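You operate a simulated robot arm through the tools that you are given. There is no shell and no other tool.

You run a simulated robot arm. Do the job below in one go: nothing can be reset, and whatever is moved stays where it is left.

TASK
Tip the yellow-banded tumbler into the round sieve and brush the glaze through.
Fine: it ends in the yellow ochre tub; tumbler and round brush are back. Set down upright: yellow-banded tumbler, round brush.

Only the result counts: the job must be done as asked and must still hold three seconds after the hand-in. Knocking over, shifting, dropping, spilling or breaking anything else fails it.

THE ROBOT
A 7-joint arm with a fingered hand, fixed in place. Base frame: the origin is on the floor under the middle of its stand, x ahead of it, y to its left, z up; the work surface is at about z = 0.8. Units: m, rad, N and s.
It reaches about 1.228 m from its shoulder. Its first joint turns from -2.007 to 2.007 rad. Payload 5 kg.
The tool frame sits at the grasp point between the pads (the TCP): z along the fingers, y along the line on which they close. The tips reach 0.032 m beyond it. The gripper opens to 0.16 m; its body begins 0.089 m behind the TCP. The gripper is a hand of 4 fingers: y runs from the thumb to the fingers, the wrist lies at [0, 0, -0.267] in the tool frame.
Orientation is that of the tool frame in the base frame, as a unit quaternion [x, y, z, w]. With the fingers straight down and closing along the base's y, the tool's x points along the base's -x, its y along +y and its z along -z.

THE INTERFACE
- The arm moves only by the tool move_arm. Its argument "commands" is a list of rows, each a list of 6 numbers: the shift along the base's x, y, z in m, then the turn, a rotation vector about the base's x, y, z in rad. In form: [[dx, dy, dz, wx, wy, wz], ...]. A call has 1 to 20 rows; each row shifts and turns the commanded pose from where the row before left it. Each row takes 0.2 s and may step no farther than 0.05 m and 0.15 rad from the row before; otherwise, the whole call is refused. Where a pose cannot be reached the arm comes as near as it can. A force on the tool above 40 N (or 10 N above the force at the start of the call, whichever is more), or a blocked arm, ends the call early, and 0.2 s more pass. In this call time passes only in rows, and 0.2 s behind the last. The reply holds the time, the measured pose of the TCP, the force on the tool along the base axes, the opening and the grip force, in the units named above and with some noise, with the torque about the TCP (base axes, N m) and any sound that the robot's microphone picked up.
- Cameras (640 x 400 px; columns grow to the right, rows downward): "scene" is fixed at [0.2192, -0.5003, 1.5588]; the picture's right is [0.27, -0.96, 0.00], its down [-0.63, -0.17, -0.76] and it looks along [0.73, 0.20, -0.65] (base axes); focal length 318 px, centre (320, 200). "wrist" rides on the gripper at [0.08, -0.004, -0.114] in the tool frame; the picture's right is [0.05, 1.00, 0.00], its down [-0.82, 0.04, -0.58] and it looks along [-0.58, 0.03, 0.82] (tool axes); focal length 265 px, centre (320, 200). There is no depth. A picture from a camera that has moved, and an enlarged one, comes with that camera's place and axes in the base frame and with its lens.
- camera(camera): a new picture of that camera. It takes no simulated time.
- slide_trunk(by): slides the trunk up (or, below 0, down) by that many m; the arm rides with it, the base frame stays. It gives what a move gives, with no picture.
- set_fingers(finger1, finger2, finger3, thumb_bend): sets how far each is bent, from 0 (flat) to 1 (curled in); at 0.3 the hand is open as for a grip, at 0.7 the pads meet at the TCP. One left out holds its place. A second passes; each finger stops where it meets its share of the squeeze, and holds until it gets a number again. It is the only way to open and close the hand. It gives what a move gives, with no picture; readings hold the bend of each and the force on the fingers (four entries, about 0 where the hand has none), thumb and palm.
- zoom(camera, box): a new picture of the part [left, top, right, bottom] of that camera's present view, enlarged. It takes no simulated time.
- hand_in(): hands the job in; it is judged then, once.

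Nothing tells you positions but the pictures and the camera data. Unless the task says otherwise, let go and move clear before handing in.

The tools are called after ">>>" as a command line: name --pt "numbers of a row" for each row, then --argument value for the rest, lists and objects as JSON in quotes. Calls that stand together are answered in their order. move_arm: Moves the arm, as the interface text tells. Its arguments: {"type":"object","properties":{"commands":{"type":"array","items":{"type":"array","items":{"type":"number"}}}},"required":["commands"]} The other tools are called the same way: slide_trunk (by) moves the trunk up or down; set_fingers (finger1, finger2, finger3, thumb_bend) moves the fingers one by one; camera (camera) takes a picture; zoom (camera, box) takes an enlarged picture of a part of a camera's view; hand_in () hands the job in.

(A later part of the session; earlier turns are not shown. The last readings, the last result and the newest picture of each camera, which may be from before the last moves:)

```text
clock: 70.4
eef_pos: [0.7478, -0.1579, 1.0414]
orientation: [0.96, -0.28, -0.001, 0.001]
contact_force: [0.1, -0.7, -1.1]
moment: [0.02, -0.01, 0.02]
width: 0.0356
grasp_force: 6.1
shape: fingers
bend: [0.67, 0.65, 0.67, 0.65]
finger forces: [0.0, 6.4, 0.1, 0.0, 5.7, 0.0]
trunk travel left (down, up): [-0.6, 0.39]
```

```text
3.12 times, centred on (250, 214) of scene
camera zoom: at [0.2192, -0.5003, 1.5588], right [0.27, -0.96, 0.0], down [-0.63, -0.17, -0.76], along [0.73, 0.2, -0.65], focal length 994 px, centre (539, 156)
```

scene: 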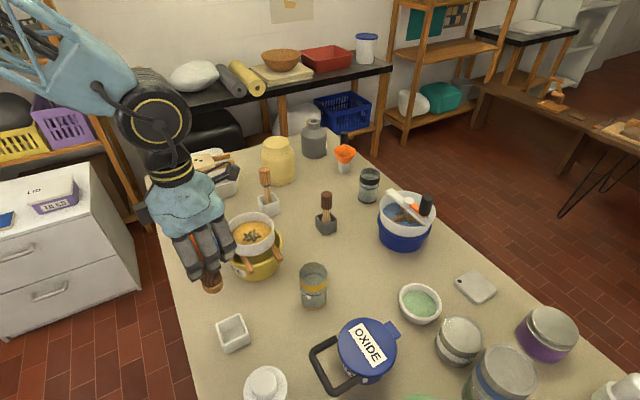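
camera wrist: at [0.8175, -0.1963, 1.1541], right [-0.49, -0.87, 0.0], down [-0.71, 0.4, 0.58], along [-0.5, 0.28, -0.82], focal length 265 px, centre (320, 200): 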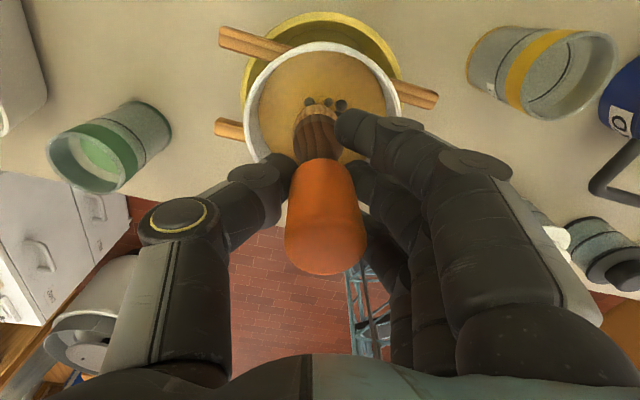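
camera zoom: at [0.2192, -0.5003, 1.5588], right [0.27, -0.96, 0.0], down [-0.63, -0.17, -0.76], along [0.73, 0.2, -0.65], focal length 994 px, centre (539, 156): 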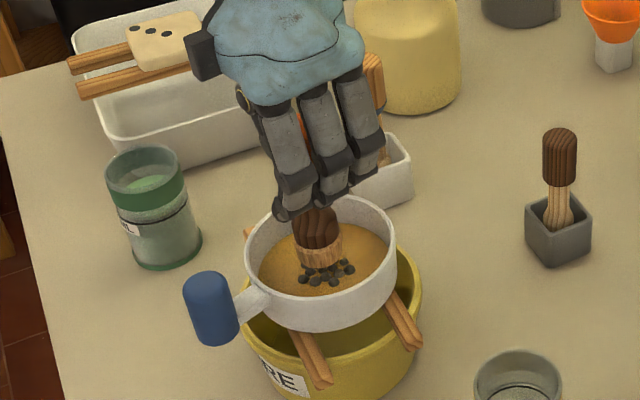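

The brush is centred above the glaze. I'll lower in small steps.

>>> move_arm --pt "0 0 -0.01 0 0 0" --pt "0 0 -0.01 0 0 0" --pt "0 0 -0.008 0 0 0"

>>> move_arm --pt "0 0 -0.004 0 0 0" --pt "0 0 -0.003 0 0 0"

>>> zoom --camera "scene" --box '[170, 150, 330, 278]'

```text
clock: 71.2
eef_pos: [0.7466, -0.1584, 1.0151]
orientation: [0.96, -0.28, 0.0, 0.001]
contact_force: [-0.1, -0.6, 4.4]
moment: [-0.09, 0.05, -0.01]
width: 0.0356
grasp_force: 7.1
shape: fingers
bend: [0.67, 0.67, 0.67, 0.65]
finger forces: [0.0, 7.4, 0.0, 0.1, 6.1, 0.1]
trunk travel left (down, up): [-0.6, 0.39]
```

```text
clock: 71.8
eef_pos: [0.7472, -0.158, 1.0081]
orientation: [0.96, -0.279, 0.0, 0.001]
contact_force: [0.5, -0.1, 16.6]
moment: [0.0, 0.0, 0.01]
width: 0.0355
grasp_force: 10.0
shape: fingers
bend: [0.67, 0.69, 0.67, 0.66]
finger forces: [0.0, 9.4, 0.0, 0.1, 9.0, 0.1]
trunk travel left (down, up): [-0.6, 0.39]
```

```text
3.12 times, centred on (250, 214) of scene
camera zoom: at [0.2192, -0.5003, 1.5588], right [0.27, -0.96, 0.0], down [-0.63, -0.17, -0.76], along [0.73, 0.2, -0.65], focal length 994 px, centre (539, 156)
```

zoom: 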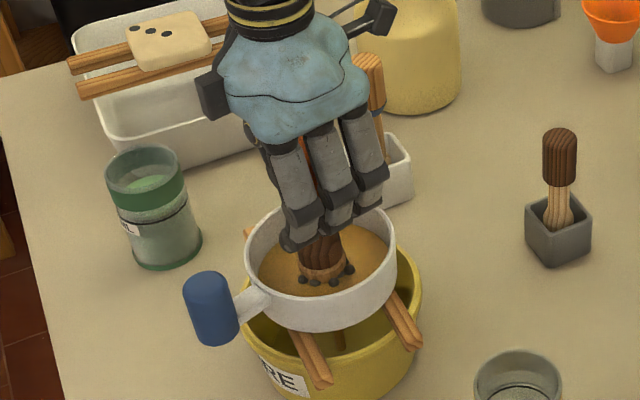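

The bristles met the mesh at about TCP z 1.018, and I've pressed harder than I want (16 N). I'll ease up at once to a light touch.

>>> move_arm --pt "0 0 0.005 0 0 0" --pt "0 0 0.003 0 0 0"

>>> camera --camera "wrist"

>>> zoom --camera "scene" --box '[200, 200, 300, 280]'

```text
clock: 72.4
eef_pos: [0.7469, -0.1588, 1.0138]
orientation: [0.96, -0.279, 0.0, 0.0]
contact_force: [-0.4, 0.7, 0.3]
moment: [0.0, -0.02, 0.0]
width: 0.0358
grasp_force: 5.7
shape: fingers
bend: [0.67, 0.67, 0.67, 0.66]
finger forces: [0.0, 5.2, 0.1, 0.0, 5.1, 0.0]
trunk travel left (down, up): [-0.6, 0.39]
```

```text
taken
camera wrist: at [0.8168, -0.1964, 1.1262], right [-0.49, -0.87, 0.0], down [-0.71, 0.4, 0.58], along [-0.5, 0.28, -0.82], focal length 265 px, centre (320, 200)
```

wrist: 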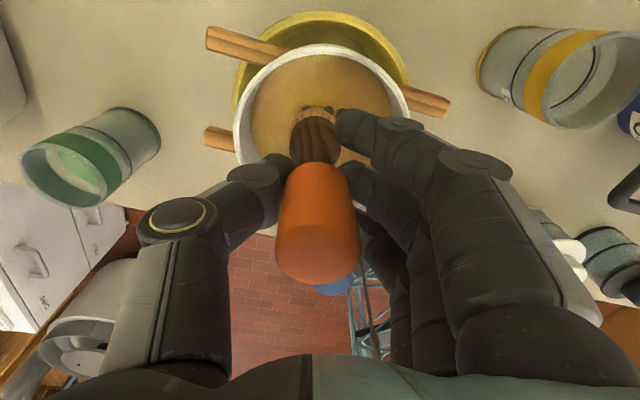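

```text
5.00 times, centred on (250, 240) of scene
camera zoom: at [0.2192, -0.5003, 1.5588], right [0.27, -0.96, 0.0], down [-0.63, -0.17, -0.76], along [0.73, 0.2, -0.65], focal length 1591 px, centre (670, 0)
```

zoom: 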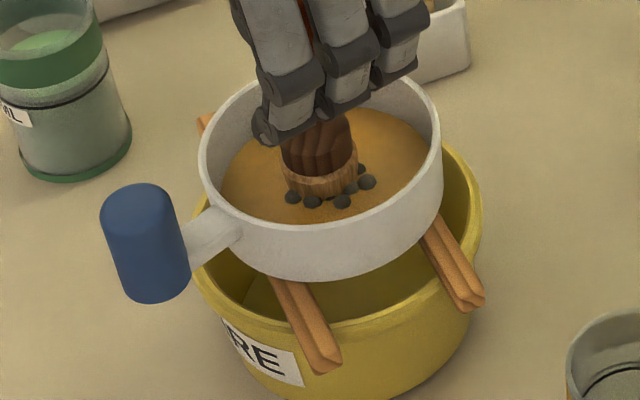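

The touch is now light, about 1.5 N, and during the press I saw glaze come through underneath. I'll start with one gentle circular stroke, watching the forces.

>>> move_arm --pt "0.015 0.0 -0.0005 0 0 0" --pt "0.013 0.0 0 0 0 0" --pt "-0.009 0.02 0 0 0 0" --pt "-0.02 0.009 0 0 0 0" --pt "-0.02 -0.009 0 0 0 0" --pt "-0.009 -0.02 0 0 0 0" --pt "0.009 -0.02 0 0 0 0" --pt "0.02 -0.009 0 0 0 0" --pt "0.02 0.009 0 0 0 0" --pt "0.009 0.02 0 0 0 0"

>>> camera --camera "wrist"

>>> zoom --camera "scene" --box '[200, 200, 300, 280]'

```text
clock: 74.6
eef_pos: [0.7761, -0.1576, 1.0124]
orientation: [0.96, -0.279, -0.001, 0.0]
contact_force: [-0.7, 0.9, -0.9]
moment: [-0.06, -0.02, 0.03]
width: 0.0359
grasp_force: 5.0
shape: fingers
bend: [0.67, 0.67, 0.67, 0.66]
finger forces: [0.1, 5.2, 0.0, 0.0, 5.2, 0.1]
trunk travel left (down, up): [-0.6, 0.39]
```

```text
taken
camera wrist: at [0.8448, -0.1964, 1.1257], right [-0.49, -0.87, 0.0], down [-0.71, 0.4, 0.58], along [-0.5, 0.28, -0.82], focal length 265 px, centre (320, 200)
```

wrist: 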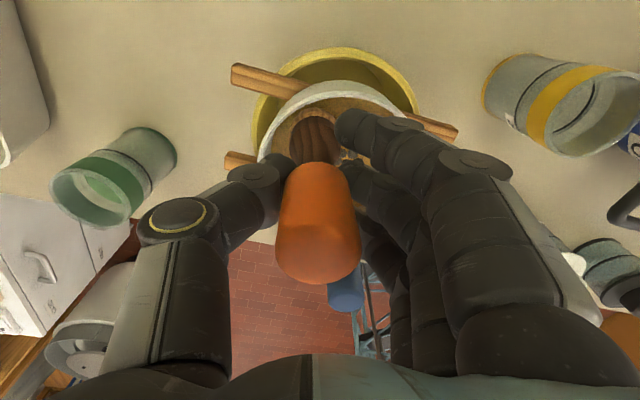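

```text
5.00 times, centred on (250, 240) of scene
camera zoom: at [0.2192, -0.5003, 1.5588], right [0.27, -0.96, 0.0], down [-0.63, -0.17, -0.76], along [0.73, 0.2, -0.65], focal length 1591 px, centre (670, 0)
```

zoom: 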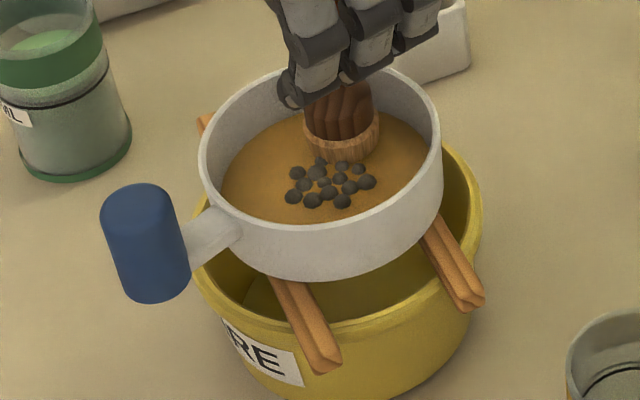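

The glaze level looks unchanged and the bristles seem barely in contact here, so the earlier contact was probably on the lumps in the middle. I'll lower gently at this off-centre spot to find the mesh.

>>> move_arm --pt "-0.003 0 -0.002 0 0 0" --pt "0 0 -0.002 0 0 0"

>>> move_arm --pt "0 0 -0.002 0 0 0" --pt "0 0 0 0 0 0"

>>> zoom --camera "scene" --box '[200, 200, 300, 280]'

```text
clock: 75.2
eef_pos: [0.7713, -0.1568, 1.0094]
orientation: [0.96, -0.28, 0.0, 0.0]
contact_force: [0.1, 0.5, 4.4]
moment: [0.02, 0.01, 0.03]
width: 0.0358
grasp_force: 6.5
shape: fingers
bend: [0.67, 0.67, 0.67, 0.66]
finger forces: [0.0, 5.7, 0.0, 0.0, 6.6, 0.0]
trunk travel left (down, up): [-0.6, 0.39]
```

```text
clock: 75.8
eef_pos: [0.7719, -0.1568, 1.0078]
orientation: [0.96, -0.28, 0.0, 0.0]
contact_force: [1.3, 2.7, 13.0]
moment: [0.15, -0.09, 0.02]
width: 0.0364
grasp_force: 8.6
shape: fingers
bend: [0.67, 0.68, 0.67, 0.66]
finger forces: [0.0, 6.6, 0.0, 0.0, 10.4, 0.0]
trunk travel left (down, up): [-0.6, 0.39]
```

```text
5.00 times, centred on (250, 240) of scene
camera zoom: at [0.2192, -0.5003, 1.5588], right [0.27, -0.96, 0.0], down [-0.63, -0.17, -0.76], along [0.73, 0.2, -0.65], focal length 1591 px, centre (670, 0)
```

zoom: 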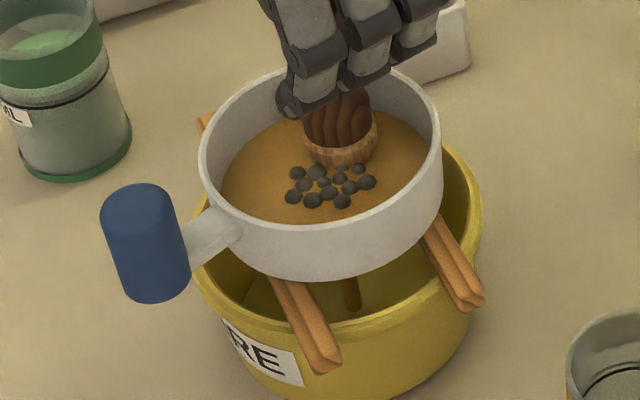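

With real pressure on the mesh a stream shows below the sieve, so brushing works. I'll ease to a moderate pressure and make circular strokes.

>>> move_arm --pt "0 0 0.0012 0 0 0" --pt "-0.007 0.018 0 0 0 0" --pt "-0.017 0.007 0 0 0 0" --pt "-0.017 -0.007 0 0 0 0" --pt "-0.007 -0.018 0 0 0 0" --pt "0.007 -0.018 0 0 0 0" --pt "0.017 -0.007 0 0 0 0" --pt "0.017 0.007 0 0 0 0" --pt "0.007 0.018 0 0 0 0"

>>> zoom --camera "scene" --box '[200, 200, 300, 280]'

>>> camera --camera "wrist"

```text
clock: 77.8
eef_pos: [0.7739, -0.1577, 1.0099]
orientation: [0.96, -0.279, 0.0, 0.001]
contact_force: [-0.4, -0.8, -0.1]
moment: [0.0, 0.0, 0.0]
width: 0.036
grasp_force: 4.9
shape: fingers
bend: [0.67, 0.66, 0.67, 0.66]
finger forces: [0.1, 5.2, 0.0, 0.0, 5.3, 0.1]
trunk travel left (down, up): [-0.6, 0.39]
```

```text
5.00 times, centred on (250, 240) of scene
camera zoom: at [0.2192, -0.5003, 1.5588], right [0.27, -0.96, 0.0], down [-0.63, -0.17, -0.76], along [0.73, 0.2, -0.65], focal length 1591 px, centre (670, 0)
```

zoom: 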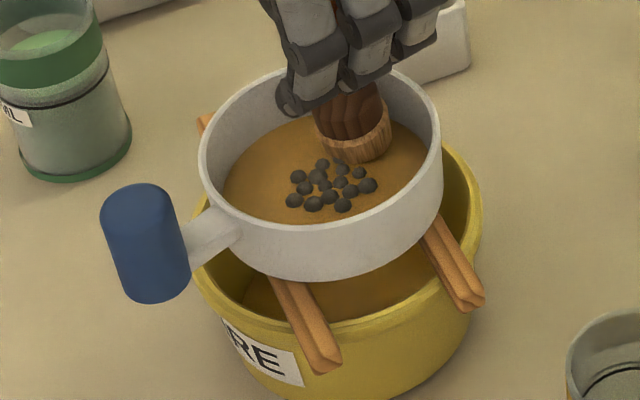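

```text
taken
camera wrist: at [0.8427, -0.1959, 1.1219], right [-0.49, -0.87, 0.0], down [-0.71, 0.4, 0.58], along [-0.5, 0.28, -0.82], focal length 265 px, centre (320, 200)
```

wrist: 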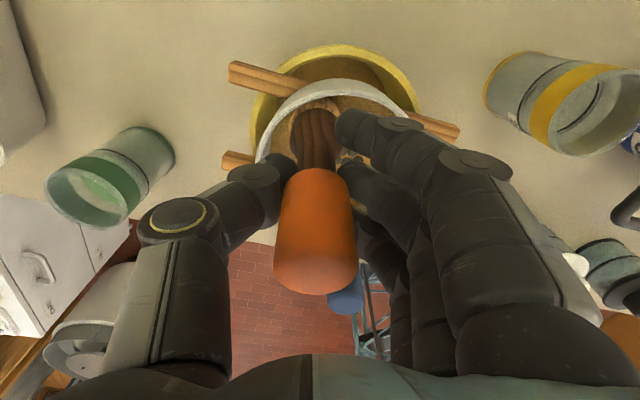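

Glaze is collecting in the tub, and the sieve has not shifted. The brush has slid up slightly in the grip, so I'll firm up the grip evenly before the next strokes.

>>> set_fingers --finger1 0.68 --finger2 0.78 --finger3 0.68 --thumb_bend 0.695

>>> camera --camera "wrist"

```text
clock: 78.8
eef_pos: [0.7722, -0.1586, 1.0088]
orientation: [0.96, -0.28, 0.0, 0.0]
contact_force: [0.3, -0.2, -0.7]
moment: [0.0, 0.02, -0.02]
width: 0.0329
grasp_force: 6.6
shape: fingers
bend: [0.68, 0.65, 0.68, 0.67]
finger forces: [0.0, 6.9, 0.0, 0.1, 6.9, 0.1]
trunk travel left (down, up): [-0.6, 0.39]
```

```text
taken
camera wrist: at [0.8427, -0.1961, 1.1221], right [-0.49, -0.87, 0.0], down [-0.71, 0.4, 0.58], along [-0.5, 0.28, -0.82], focal length 265 px, centre (320, 200)
```

wrist: 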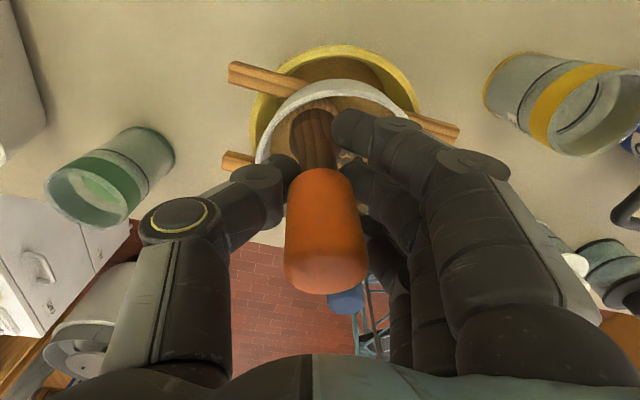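

Grip is steady at about 7 N per side. I'll continue strokes at slightly more pressure: one larger circle, then a smaller one.

>>> move_arm --pt "0 0 -0.0015 0 0 0" --pt "-0.007 0.018 0 0 0 0" --pt "-0.017 0.007 0 0 0 0" --pt "-0.017 -0.007 0 0 0 0" --pt "-0.007 -0.018 0 0 0 0" --pt "0.007 -0.018 0 0 0 0" --pt "0.017 -0.007 0 0 0 0" --pt "0.017 0.007 0 0 0 0" --pt "0.007 0.018 0 0 0 0"

>>> zoom --camera "scene" --box '[200, 200, 300, 280]'

>>> camera --camera "wrist"

```text
clock: 80.8
eef_pos: [0.7725, -0.1573, 1.0068]
orientation: [0.96, -0.279, 0.0, -0.001]
contact_force: [-0.3, -0.6, 2.6]
moment: [-0.04, 0.04, 0.0]
width: 0.0326
grasp_force: 7.6
shape: fingers
bend: [0.68, 0.66, 0.68, 0.67]
finger forces: [0.1, 7.6, 0.0, 0.1, 7.0, 0.0]
trunk travel left (down, up): [-0.6, 0.39]
```

```text
5.00 times, centred on (250, 240) of scene
camera zoom: at [0.2192, -0.5003, 1.5588], right [0.27, -0.96, 0.0], down [-0.63, -0.17, -0.76], along [0.73, 0.2, -0.65], focal length 1591 px, centre (670, 0)
```

zoom: 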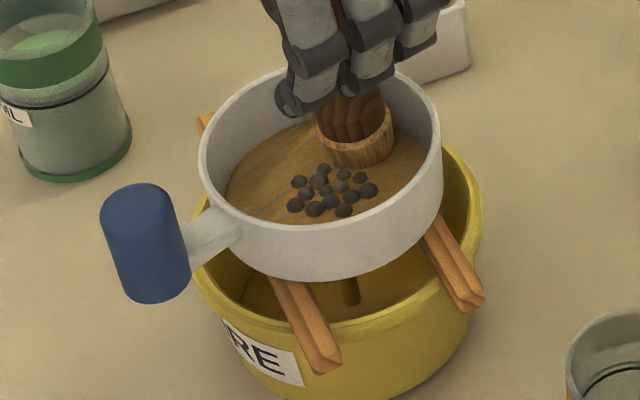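

```text
taken
camera wrist: at [0.8423, -0.1966, 1.1204], right [-0.49, -0.87, 0.0], down [-0.71, 0.4, 0.58], along [-0.5, 0.28, -0.82], focal length 265 px, centre (320, 200)
```

wrist: 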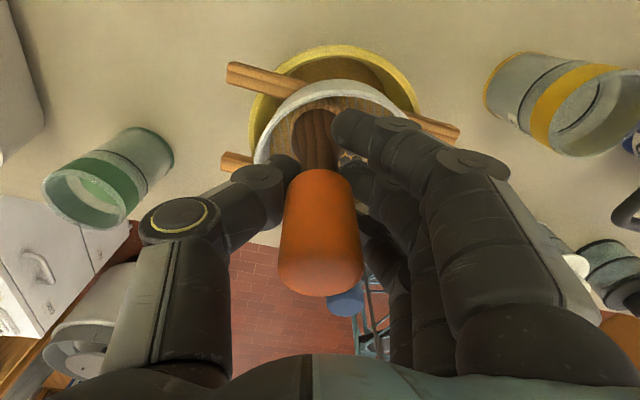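

The level drops quickly, mesh lines are showing, and the sieve and sticks are exactly where they were. I'll continue with more strokes.

>>> move_arm --pt "-0.007 0.018 0 0 0 0" --pt "-0.017 0.007 0 0 0 0" --pt "-0.017 -0.007 0 0 0 0" --pt "-0.007 -0.018 0 0 0 0" --pt "0.007 -0.018 0 0 0 0" --pt "0.017 -0.007 0 0 0 0" --pt "0.017 0.007 0 0 0 0" --pt "0.007 0.018 0 0 0 0" --pt "-0.007 0.018 -0.0005 0 0 0" --pt "-0.017 0.007 0 0 0 0" --pt "-0.017 -0.007 0 0 0 0" --pt "-0.007 -0.018 0 0 0 0" --pt "0.007 -0.018 0 0 0 0" --pt "0.017 -0.007 0 0 0 0" --pt "0.017 0.007 0 0 0 0" --pt "0.007 0.018 0 0 0 0"

>>> zoom --camera "scene" --box '[200, 200, 300, 280]'

>>> camera --camera "wrist"

```text
clock: 84.2
eef_pos: [0.7726, -0.1585, 1.0056]
orientation: [0.96, -0.28, 0.0, 0.0]
contact_force: [-0.8, -0.3, 2.1]
moment: [-0.03, 0.07, 0.0]
width: 0.0327
grasp_force: 7.9
shape: fingers
bend: [0.68, 0.66, 0.68, 0.67]
finger forces: [0.0, 7.8, 0.0, 0.0, 6.9, 0.0]
trunk travel left (down, up): [-0.6, 0.39]
```

```text
5.00 times, centred on (250, 240) of scene
camera zoom: at [0.2192, -0.5003, 1.5588], right [0.27, -0.96, 0.0], down [-0.63, -0.17, -0.76], along [0.73, 0.2, -0.65], focal length 1591 px, centre (670, 0)
```

zoom: 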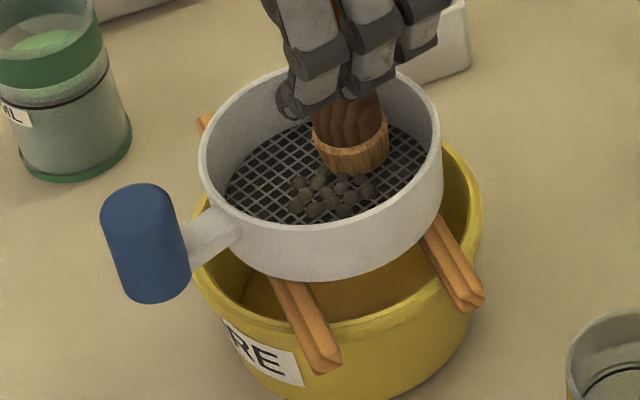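

```text
taken
camera wrist: at [0.8422, -0.1969, 1.1189], right [-0.49, -0.87, 0.0], down [-0.71, 0.4, 0.58], along [-0.5, 0.28, -0.82], focal length 265 px, centre (320, 200)
```

wrist: 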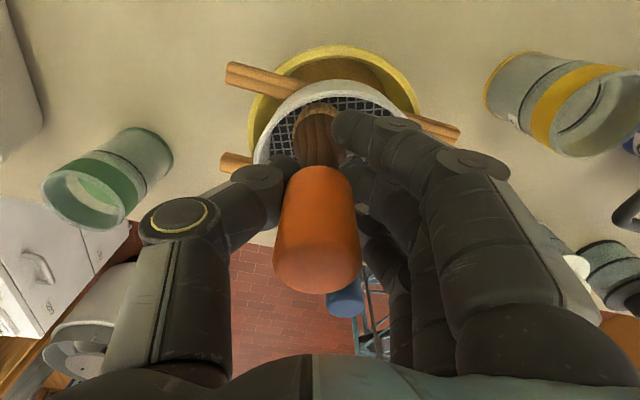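

The mesh is bare with only the grey lumps left, and the glaze is in the tub. I'll do one more light pass, including an inner circle, to be sure.

>>> move_arm --pt "-0.007 0.018 0 0 0 0" --pt "-0.017 0.007 0 0 0 0" --pt "-0.017 -0.007 0 0 0 0" --pt "-0.007 -0.018 0 0 0 0" --pt "0.007 -0.018 0 0 0 0" --pt "0.017 -0.007 0 0 0 0" --pt "0.017 0.007 0 0 0 0" --pt "0.007 0.018 0 0 0 0" --pt "-0.012 0.0 0 0 0 0" --pt "-0.012 0.012 0 0 0 0" --pt "-0.012 -0.012 0 0 0 0" --pt "0.012 -0.012 0 0 0 0" --pt "0.012 0.012 0 0 0 0"

>>> zoom --camera "scene" --box '[200, 200, 300, 280]'

```text
clock: 87.0
eef_pos: [0.7608, -0.1568, 1.0064]
orientation: [0.96, -0.28, 0.0, 0.0]
contact_force: [0.3, -1.0, 2.6]
moment: [-0.07, 0.08, 0.01]
width: 0.0329
grasp_force: 8.0
shape: fingers
bend: [0.68, 0.66, 0.68, 0.67]
finger forces: [0.0, 8.4, 0.0, 0.0, 7.1, 0.1]
trunk travel left (down, up): [-0.6, 0.39]
```

```text
5.00 times, centred on (250, 240) of scene
camera zoom: at [0.2192, -0.5003, 1.5588], right [0.27, -0.96, 0.0], down [-0.63, -0.17, -0.76], along [0.73, 0.2, -0.65], focal length 1591 px, centre (670, 0)
```

zoom: 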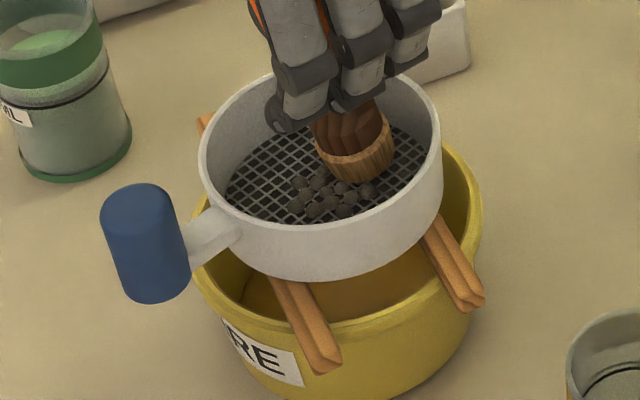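

All the glaze has passed and the lumps stay in the sieve. The brush leans slightly in the grip now; I'll lift it straight out and check its tilt.

>>> move_arm --pt "0 0 0.01 0 0 0" --pt "0 0 0.02 0 0 0" --pt "0 0 0.03 0 0 0" --pt "0 0 0.04 0 0 0" --pt "0 0 0.03 0 0 0"

>>> camera --camera "wrist"

>>> zoom --camera "scene" --box '[190, 120, 320, 280]'

```text
clock: 88.2
eef_pos: [0.7603, -0.1571, 1.1377]
orientation: [0.96, -0.279, 0.001, 0.0]
contact_force: [-0.3, 0.1, -0.7]
moment: [0.0, -0.02, 0.0]
width: 0.0327
grasp_force: 6.1
shape: fingers
bend: [0.68, 0.66, 0.68, 0.67]
finger forces: [0.1, 6.5, 0.0, 0.0, 6.6, 0.1]
trunk travel left (down, up): [-0.6, 0.39]
```

```text
taken
camera wrist: at [0.8303, -0.1961, 1.2497], right [-0.49, -0.87, 0.0], down [-0.71, 0.4, 0.58], along [-0.5, 0.28, -0.82], focal length 265 px, centre (320, 200)
```

wrist: 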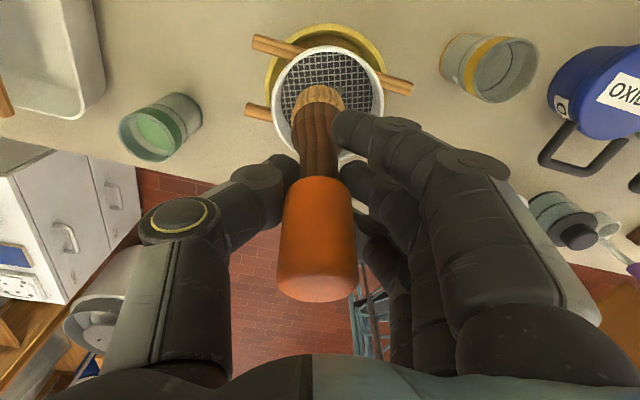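

```text
2.50 times, centred on (255, 200) of scene
camera zoom: at [0.2192, -0.5003, 1.5588], right [0.27, -0.96, 0.0], down [-0.63, -0.17, -0.76], along [0.73, 0.2, -0.65], focal length 795 px, centre (482, 200)
```

zoom: 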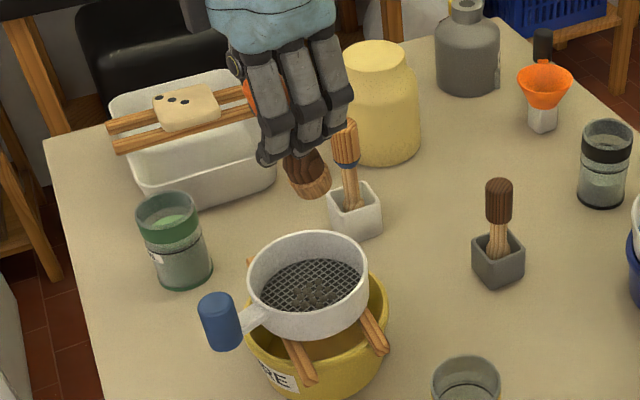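

The brush has pivoted about 14° in the grip. The sieve stays put and empty but for the lumps. I'll tilt the hand to bring the brush vertical again before returning it.

>>> move_arm --pt "-0.01 0 0.01 0.066 0.103 0" --pt "-0.01 0 0.01 0.066 0.103 0"

>>> camera --camera "wrist"

>>> zoom --camera "scene" --box '[190, 100, 320, 260]'

```text
clock: 88.8
eef_pos: [0.7411, -0.158, 1.1545]
orientation: [0.953, -0.277, -0.118, -0.034]
contact_force: [0.0, -0.4, -1.2]
moment: [0.04, 0.02, -0.01]
width: 0.0328
grasp_force: 6.6
shape: fingers
bend: [0.68, 0.66, 0.68, 0.67]
finger forces: [0.0, 6.5, 0.0, 0.0, 6.5, 0.0]
trunk travel left (down, up): [-0.6, 0.39]
```

```text
taken
camera wrist: at [0.8312, -0.2096, 1.2458], right [-0.49, -0.87, -0.01], down [-0.57, 0.31, 0.76], along [-0.66, 0.38, -0.65], focal length 265 px, centre (320, 200)
```

wrist: 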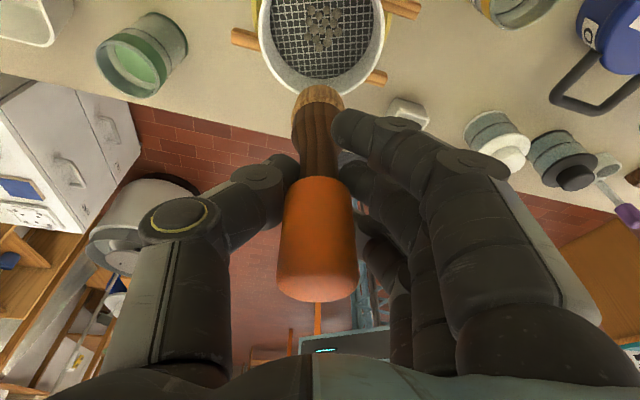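

```text
2.50 times, centred on (255, 180) of scene
camera zoom: at [0.2192, -0.5003, 1.5588], right [0.27, -0.96, 0.0], down [-0.63, -0.17, -0.76], along [0.73, 0.2, -0.65], focal length 795 px, centre (482, 250)
```

zoom: 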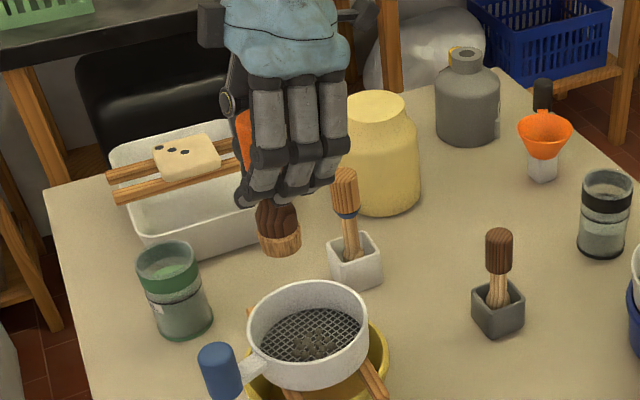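

The brush now looks close to vertical, with its foot almost straight below the grip point. I'll carry it back over its holder.

>>> move_arm --pt "-0.0434 -0.0088 -0.004 0 0 0" --pt "-0.0434 -0.0088 -0.004 0 0 0" --pt "-0.0434 -0.0088 -0.004 0 0 0" --pt "-0.0434 -0.0088 -0.015 0 0 0" --pt "-0.0434 -0.0088 -0.02 0 0 0"

>>> camera --camera "wrist"

>>> zoom --camera "scene" --box '[150, 200, 300, 360]'

```text
clock: 90.0
eef_pos: [0.5223, -0.2024, 1.1103]
orientation: [0.953, -0.278, -0.117, -0.034]
contact_force: [-0.8, -0.7, -0.6]
moment: [0.01, -0.01, 0.01]
width: 0.0326
grasp_force: 6.6
shape: fingers
bend: [0.68, 0.66, 0.68, 0.67]
finger forces: [0.0, 6.5, 0.1, 0.0, 6.5, 0.1]
trunk travel left (down, up): [-0.6, 0.39]
```

```text
taken
camera wrist: at [0.6131, -0.2544, 1.2005], right [-0.49, -0.87, -0.01], down [-0.57, 0.31, 0.76], along [-0.65, 0.38, -0.65], focal length 265 px, centre (320, 200)
```

wrist: 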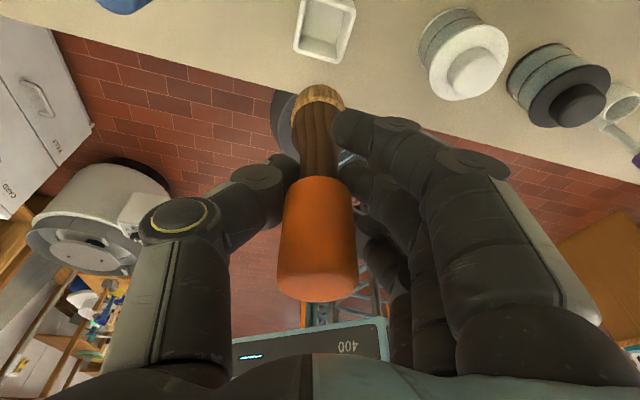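

```text
2.50 times, centred on (225, 280) of scene
camera zoom: at [0.2192, -0.5003, 1.5588], right [0.27, -0.96, 0.0], down [-0.63, -0.17, -0.76], along [0.73, 0.2, -0.65], focal length 795 px, centre (558, 0)
```

zoom: 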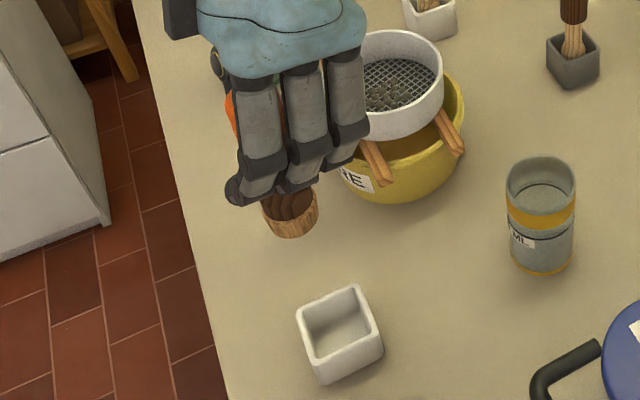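

Seen from the scene camera, the brush foot lines up with the holder below it. I'll lower until the foot is just above the holder rim and check again.

>>> move_arm --pt "0.0005 0 -0.045 0 0 0" --pt "0.0005 0 -0.045 0 0 0" --pt "0 0 -0.04 0 0 0" --pt "0 0 -0.025 0 0 0"

>>> camera --camera "wrist"

>>> zoom --camera "scene" --box '[190, 260, 270, 360]'

```text
clock: 91.0
eef_pos: [0.5244, -0.2032, 0.9536]
orientation: [0.953, -0.277, -0.117, -0.034]
contact_force: [0.0, 0.1, -1.3]
moment: [-0.01, -0.01, -0.02]
width: 0.0326
grasp_force: 6.5
shape: fingers
bend: [0.68, 0.66, 0.68, 0.67]
finger forces: [0.0, 6.5, 0.0, 0.0, 6.5, 0.0]
trunk travel left (down, up): [-0.6, 0.39]
```

```text
taken
camera wrist: at [0.6156, -0.255, 1.0438], right [-0.49, -0.87, -0.01], down [-0.57, 0.31, 0.76], along [-0.65, 0.38, -0.65], focal length 265 px, centre (320, 200)
```

wrist: 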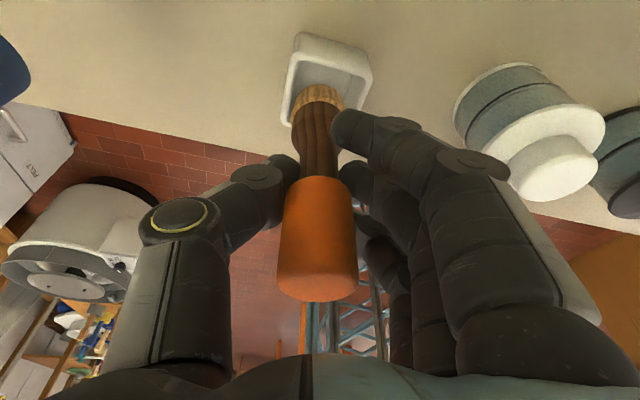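

```text
4.00 times, centred on (230, 310) of scene
camera zoom: at [0.2192, -0.5003, 1.5588], right [0.27, -0.96, 0.0], down [-0.63, -0.17, -0.76], along [0.73, 0.2, -0.65], focal length 1272 px, centre (680, -240)
```

zoom: 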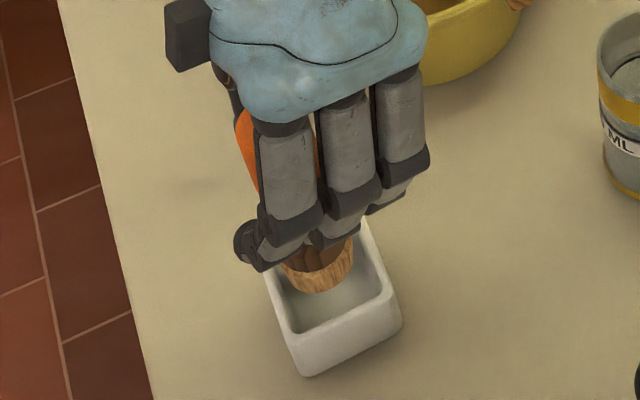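

>>> zoom --camera "wrist" --box '[260, 15, 390, 145]'

>>> zoom --camera "scene" --box '[214, 300, 264, 360]'

```text
3.08 times, centred on (325, 80) of wrist
camera zoom: at [0.6156, -0.255, 1.0438], right [-0.49, -0.87, -0.01], down [-0.57, 0.31, 0.76], along [-0.65, 0.38, -0.65], focal length 817 px, centre (305, 569)
```

zoom: 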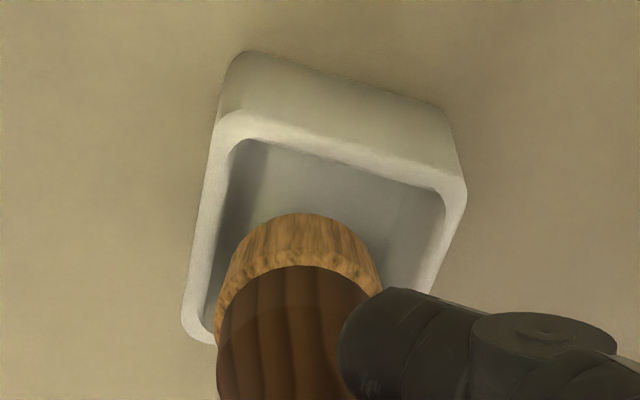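

```text
6.67 times, centred on (239, 330) of scene
camera zoom: at [0.2192, -0.5003, 1.5588], right [0.27, -0.96, 0.0], down [-0.63, -0.17, -0.76], along [0.73, 0.2, -0.65], focal length 2121 px, centre (860, -667)
```

zoom: 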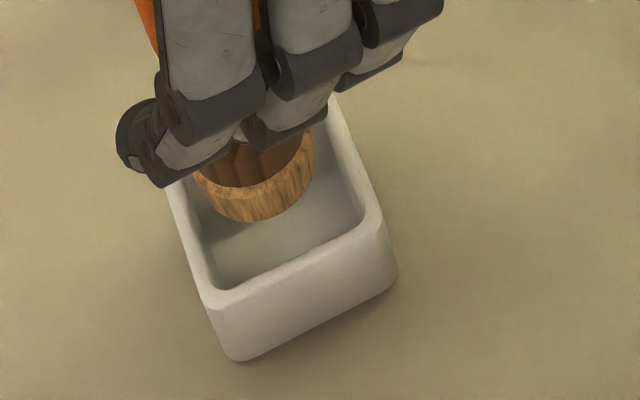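

The foot is within about 3 mm of the holder's centre. I'll nudge by 2 mm and lower it in gently, watching force.

>>> move_arm --pt "-0.002 -0.0005 -0.01 0 0 0" --pt "0 0 -0.01 0 0 0" --pt "0 0 -0.01 0 0 0"

>>> zoom --camera "wrist" --box '[260, 15, 390, 145]'

>>> zoom --camera "scene" --box '[200, 280, 270, 360]'

```text
clock: 91.8
eef_pos: [0.5228, -0.2024, 0.9239]
orientation: [0.953, -0.277, -0.117, -0.035]
contact_force: [0.0, 0.1, -0.5]
moment: [0.0, -0.02, 0.02]
width: 0.0328
grasp_force: 6.5
shape: fingers
bend: [0.68, 0.66, 0.68, 0.67]
finger forces: [0.0, 6.5, 0.0, 0.0, 6.5, 0.0]
trunk travel left (down, up): [-0.6, 0.39]
```

```text
3.08 times, centred on (325, 80) of wrist
camera zoom: at [0.6131, -0.2551, 1.0139], right [-0.49, -0.87, -0.01], down [-0.57, 0.31, 0.76], along [-0.65, 0.38, -0.65], focal length 817 px, centre (305, 569)
```

zoom: 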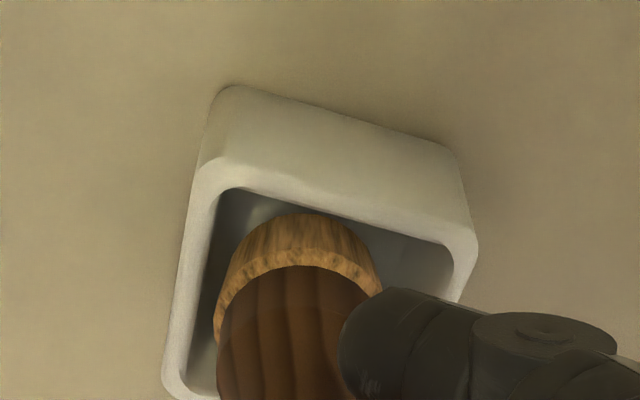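

```text
5.00 times, centred on (235, 320) of scene
camera zoom: at [0.2192, -0.5003, 1.5588], right [0.27, -0.96, 0.0], down [-0.63, -0.17, -0.76], along [0.73, 0.2, -0.65], focal length 1591 px, centre (745, -400)
```

zoom: 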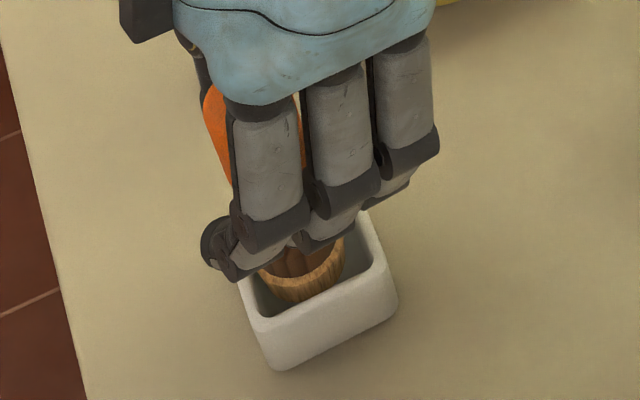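

The foot is going into the holder cleanly. I'll lower the rest of the way in small steps until it rests on the floor of the holder.

>>> move_arm --pt "0 0 -0.008 0 0 0" --pt "0 0 -0.007 0 0 0"

>>> move_arm --pt "0 0 -0.003 0 0 0" --pt "0 0 -0.002 0 0 0"

>>> move_arm --pt "0 0 -0.002 0 0 0" --pt "0 0 -0.001 0 0 0"

>>> zoom --camera "scene" --box '[200, 280, 270, 360]'

```text
clock: 92.4
eef_pos: [0.5215, -0.2011, 0.9089]
orientation: [0.953, -0.278, -0.118, -0.034]
contact_force: [0.9, -0.4, -0.6]
moment: [0.0, 0.01, -0.01]
width: 0.0324
grasp_force: 5.9
shape: fingers
bend: [0.68, 0.66, 0.68, 0.67]
finger forces: [0.0, 6.5, 0.0, 0.0, 6.5, 0.0]
trunk travel left (down, up): [-0.6, 0.39]
```

```text
clock: 93.0
eef_pos: [0.5222, -0.2026, 0.9034]
orientation: [0.953, -0.278, -0.117, -0.034]
contact_force: [0.8, 2.0, -1.0]
moment: [0.0, -0.01, -0.01]
width: 0.0328
grasp_force: 6.2
shape: fingers
bend: [0.68, 0.66, 0.68, 0.67]
finger forces: [0.1, 6.4, 0.1, 0.1, 6.4, 0.0]
trunk travel left (down, up): [-0.6, 0.39]
```

```text
clock: 93.6
eef_pos: [0.5227, -0.2023, 0.9019]
orientation: [0.953, -0.279, -0.116, -0.033]
contact_force: [0.5, -0.5, -1.3]
moment: [-0.01, 0.0, 0.02]
width: 0.0326
grasp_force: 6.1
shape: fingers
bend: [0.68, 0.66, 0.68, 0.67]
finger forces: [0.0, 6.5, 0.1, 0.1, 6.5, 0.0]
trunk travel left (down, up): [-0.6, 0.39]
```

```text
5.00 times, centred on (235, 320) of scene
camera zoom: at [0.2192, -0.5003, 1.5588], right [0.27, -0.96, 0.0], down [-0.63, -0.17, -0.76], along [0.73, 0.2, -0.65], focal length 1591 px, centre (745, -400)
```

zoom: 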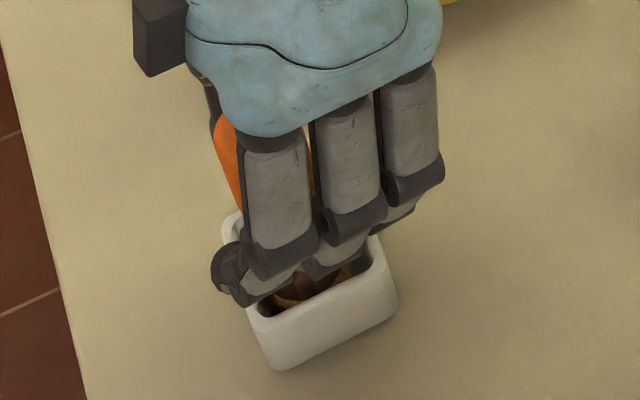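

No contact yet. I'll continue downward in 1–2 mm steps.

>>> move_arm --pt "0 0 -0.002 0 0 0" --pt "0 0 -0.0015 0 0 0"

>>> move_arm --pt "0 0 -0.0015 0 0 0" --pt "0 0 -0.001 0 0 0"

```text
clock: 94.2
eef_pos: [0.5218, -0.2015, 0.8982]
orientation: [0.953, -0.278, -0.119, -0.034]
contact_force: [-0.2, 0.2, 0.7]
moment: [0.03, -0.01, 0.0]
width: 0.0326
grasp_force: 6.7
shape: fingers
bend: [0.68, 0.66, 0.68, 0.67]
finger forces: [0.1, 6.7, 0.1, 0.0, 7.1, 0.0]
trunk travel left (down, up): [-0.6, 0.39]
```

```text
clock: 94.8
eef_pos: [0.5212, -0.2021, 0.8963]
orientation: [0.953, -0.278, -0.116, -0.034]
contact_force: [0.1, 1.6, 16.2]
moment: [0.11, 0.06, 0.0]
width: 0.0327
grasp_force: 10.7
shape: fingers
bend: [0.68, 0.67, 0.68, 0.68]
finger forces: [0.0, 10.1, 0.1, 0.0, 11.9, 0.0]
trunk travel left (down, up): [-0.6, 0.39]
```

The brush rests on the holder floor. I pressed a little hard, so I'll ease up 2 mm and then release gradually.

>>> move_arm --pt "0 0 0.002 0 0 0"

>>> set_fingers --finger1 0.62 --finger2 0.63 --finger3 0.62 --thumb_bend 0.63

>>> camera --camera "wrist"

>>> zoom --camera "scene" --box '[200, 280, 270, 360]'

```text
clock: 95.2
eef_pos: [0.522, -0.2023, 0.8968]
orientation: [0.953, -0.278, -0.117, -0.034]
contact_force: [-0.2, 0.7, 5.9]
moment: [0.05, -0.01, 0.04]
width: 0.0327
grasp_force: 7.8
shape: fingers
bend: [0.68, 0.66, 0.68, 0.67]
finger forces: [0.0, 8.5, 0.0, 0.0, 9.3, 0.0]
trunk travel left (down, up): [-0.6, 0.39]
```

```text
clock: 96.2
eef_pos: [0.5222, -0.203, 0.8973]
orientation: [0.953, -0.278, -0.118, -0.034]
contact_force: [0.2, 0.5, -0.4]
moment: [0.02, -0.01, -0.01]
width: 0.0446
grasp_force: 0.9
shape: fingers
bend: [0.62, 0.63, 0.62, 0.63]
finger forces: [0.0, 0.3, 0.0, 0.0, 0.5, 0.1]
trunk travel left (down, up): [-0.6, 0.39]
```

```text
taken
camera wrist: at [0.6132, -0.2548, 0.9874], right [-0.49, -0.87, -0.01], down [-0.57, 0.31, 0.76], along [-0.65, 0.38, -0.65], focal length 265 px, centre (320, 200)
```

wrist: 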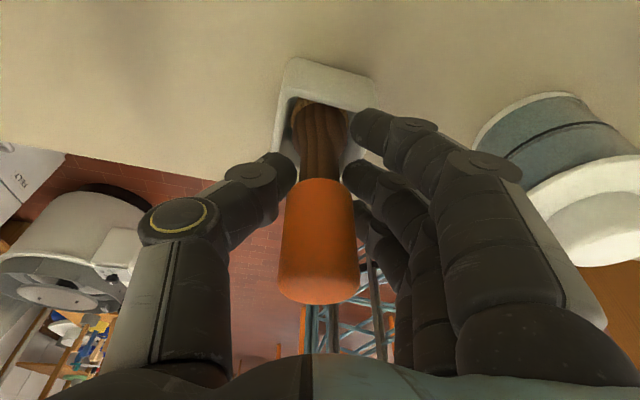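

```text
5.00 times, centred on (235, 320) of scene
camera zoom: at [0.2192, -0.5003, 1.5588], right [0.27, -0.96, 0.0], down [-0.63, -0.17, -0.76], along [0.73, 0.2, -0.65], focal length 1591 px, centre (745, -400)
```

zoom: 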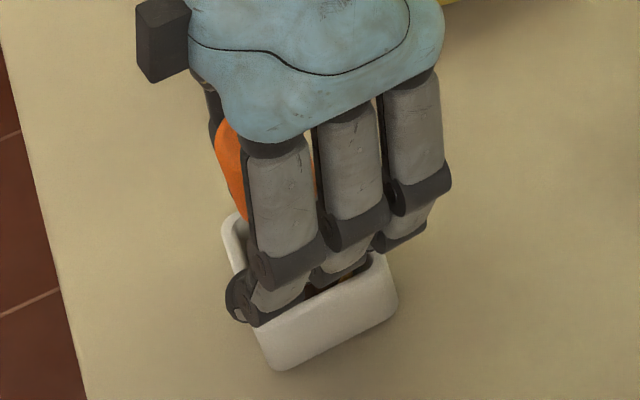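

The brush stands in its holder and is nearly free. I'll open the rest of the way.

>>> set_fingers --finger1 0.57 --finger2 0.57 --finger3 0.57 --thumb_bend 0.57

>>> camera --camera "wrist"

```text
clock: 97.2
eef_pos: [0.5224, -0.2038, 0.8975]
orientation: [0.953, -0.277, -0.117, -0.034]
contact_force: [0.7, -0.5, -0.8]
moment: [0.0, -0.02, 0.0]
width: 0.0672
grasp_force: 0.0
shape: fingers
bend: [0.56, 0.56, 0.56, 0.56]
finger forces: [0.0, 0.0, 0.0, 0.0, 0.0, 0.0]
trunk travel left (down, up): [-0.6, 0.39]
```

```text
taken
camera wrist: at [0.6132, -0.2548, 0.9874], right [-0.49, -0.87, -0.01], down [-0.57, 0.31, 0.76], along [-0.65, 0.38, -0.65], focal length 265 px, centre (320, 200)
```

wrist: 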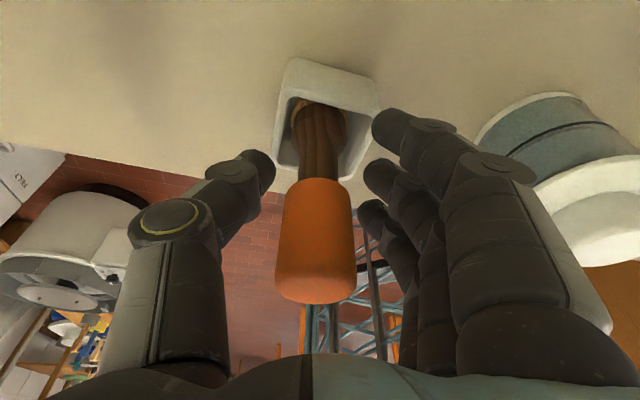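

The brush is free and upright. I'll rise straight up clear of it.

>>> move_arm --pt "0 0 0.01 0 0 0" --pt "0 0 0.02 0 0 0" --pt "0 0 0.03 0 0 0" --pt "0 0 0.04 0 0 0" --pt "0 0 0.045 0 0 0" --pt "0 0 0.045 0 0 0" --pt "0 0 0.045 0 0 0" --pt "0 0 0.045 0 0 0"

>>> camera --camera "wrist"

>>> camera --camera "scene"

>>> zoom --camera "scene" --box '[190, 270, 280, 365]'

```text
clock: 99.0
eef_pos: [0.522, -0.2017, 1.1787]
orientation: [0.953, -0.278, -0.116, -0.035]
contact_force: [0.4, 0.1, 1.5]
moment: [0.0, 0.0, -0.02]
width: 0.0673
grasp_force: 0.1
shape: fingers
bend: [0.56, 0.56, 0.56, 0.56]
finger forces: [0.1, 0.1, 0.0, 0.1, 0.0, 0.0]
trunk travel left (down, up): [-0.6, 0.39]
```

```text
taken
camera wrist: at [0.6134, -0.2541, 1.269], right [-0.49, -0.87, -0.01], down [-0.57, 0.31, 0.76], along [-0.65, 0.38, -0.65], focal length 265 px, centre (320, 200)
```

wrist: 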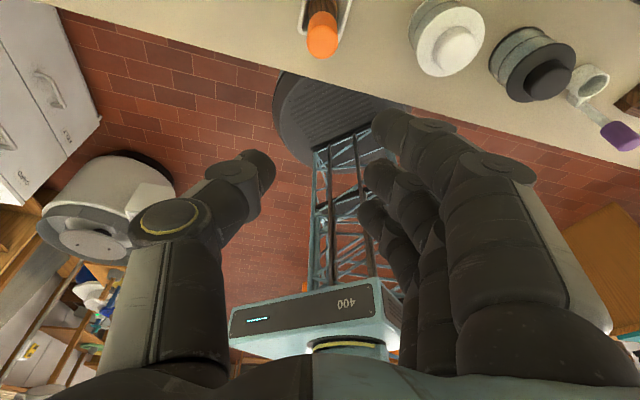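

```text
taken
```

scene: 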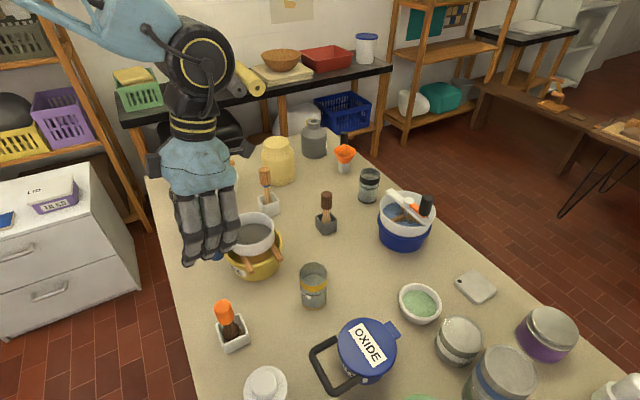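

```text
4.21 times, centred on (235, 318) of scene
camera zoom: at [0.2192, -0.5003, 1.5588], right [0.27, -0.96, 0.0], down [-0.63, -0.17, -0.76], along [0.73, 0.2, -0.65], focal length 1339 px, centre (678, -295)
```

zoom: 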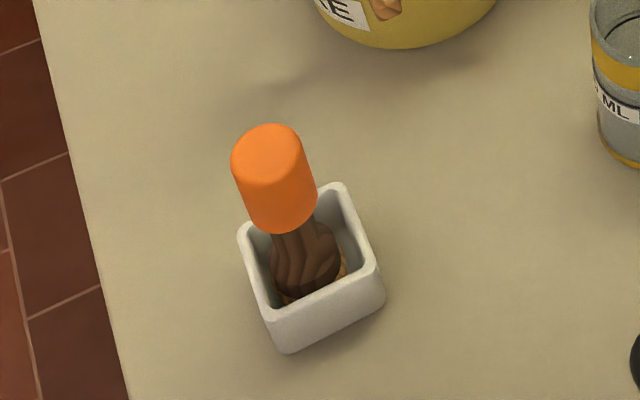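

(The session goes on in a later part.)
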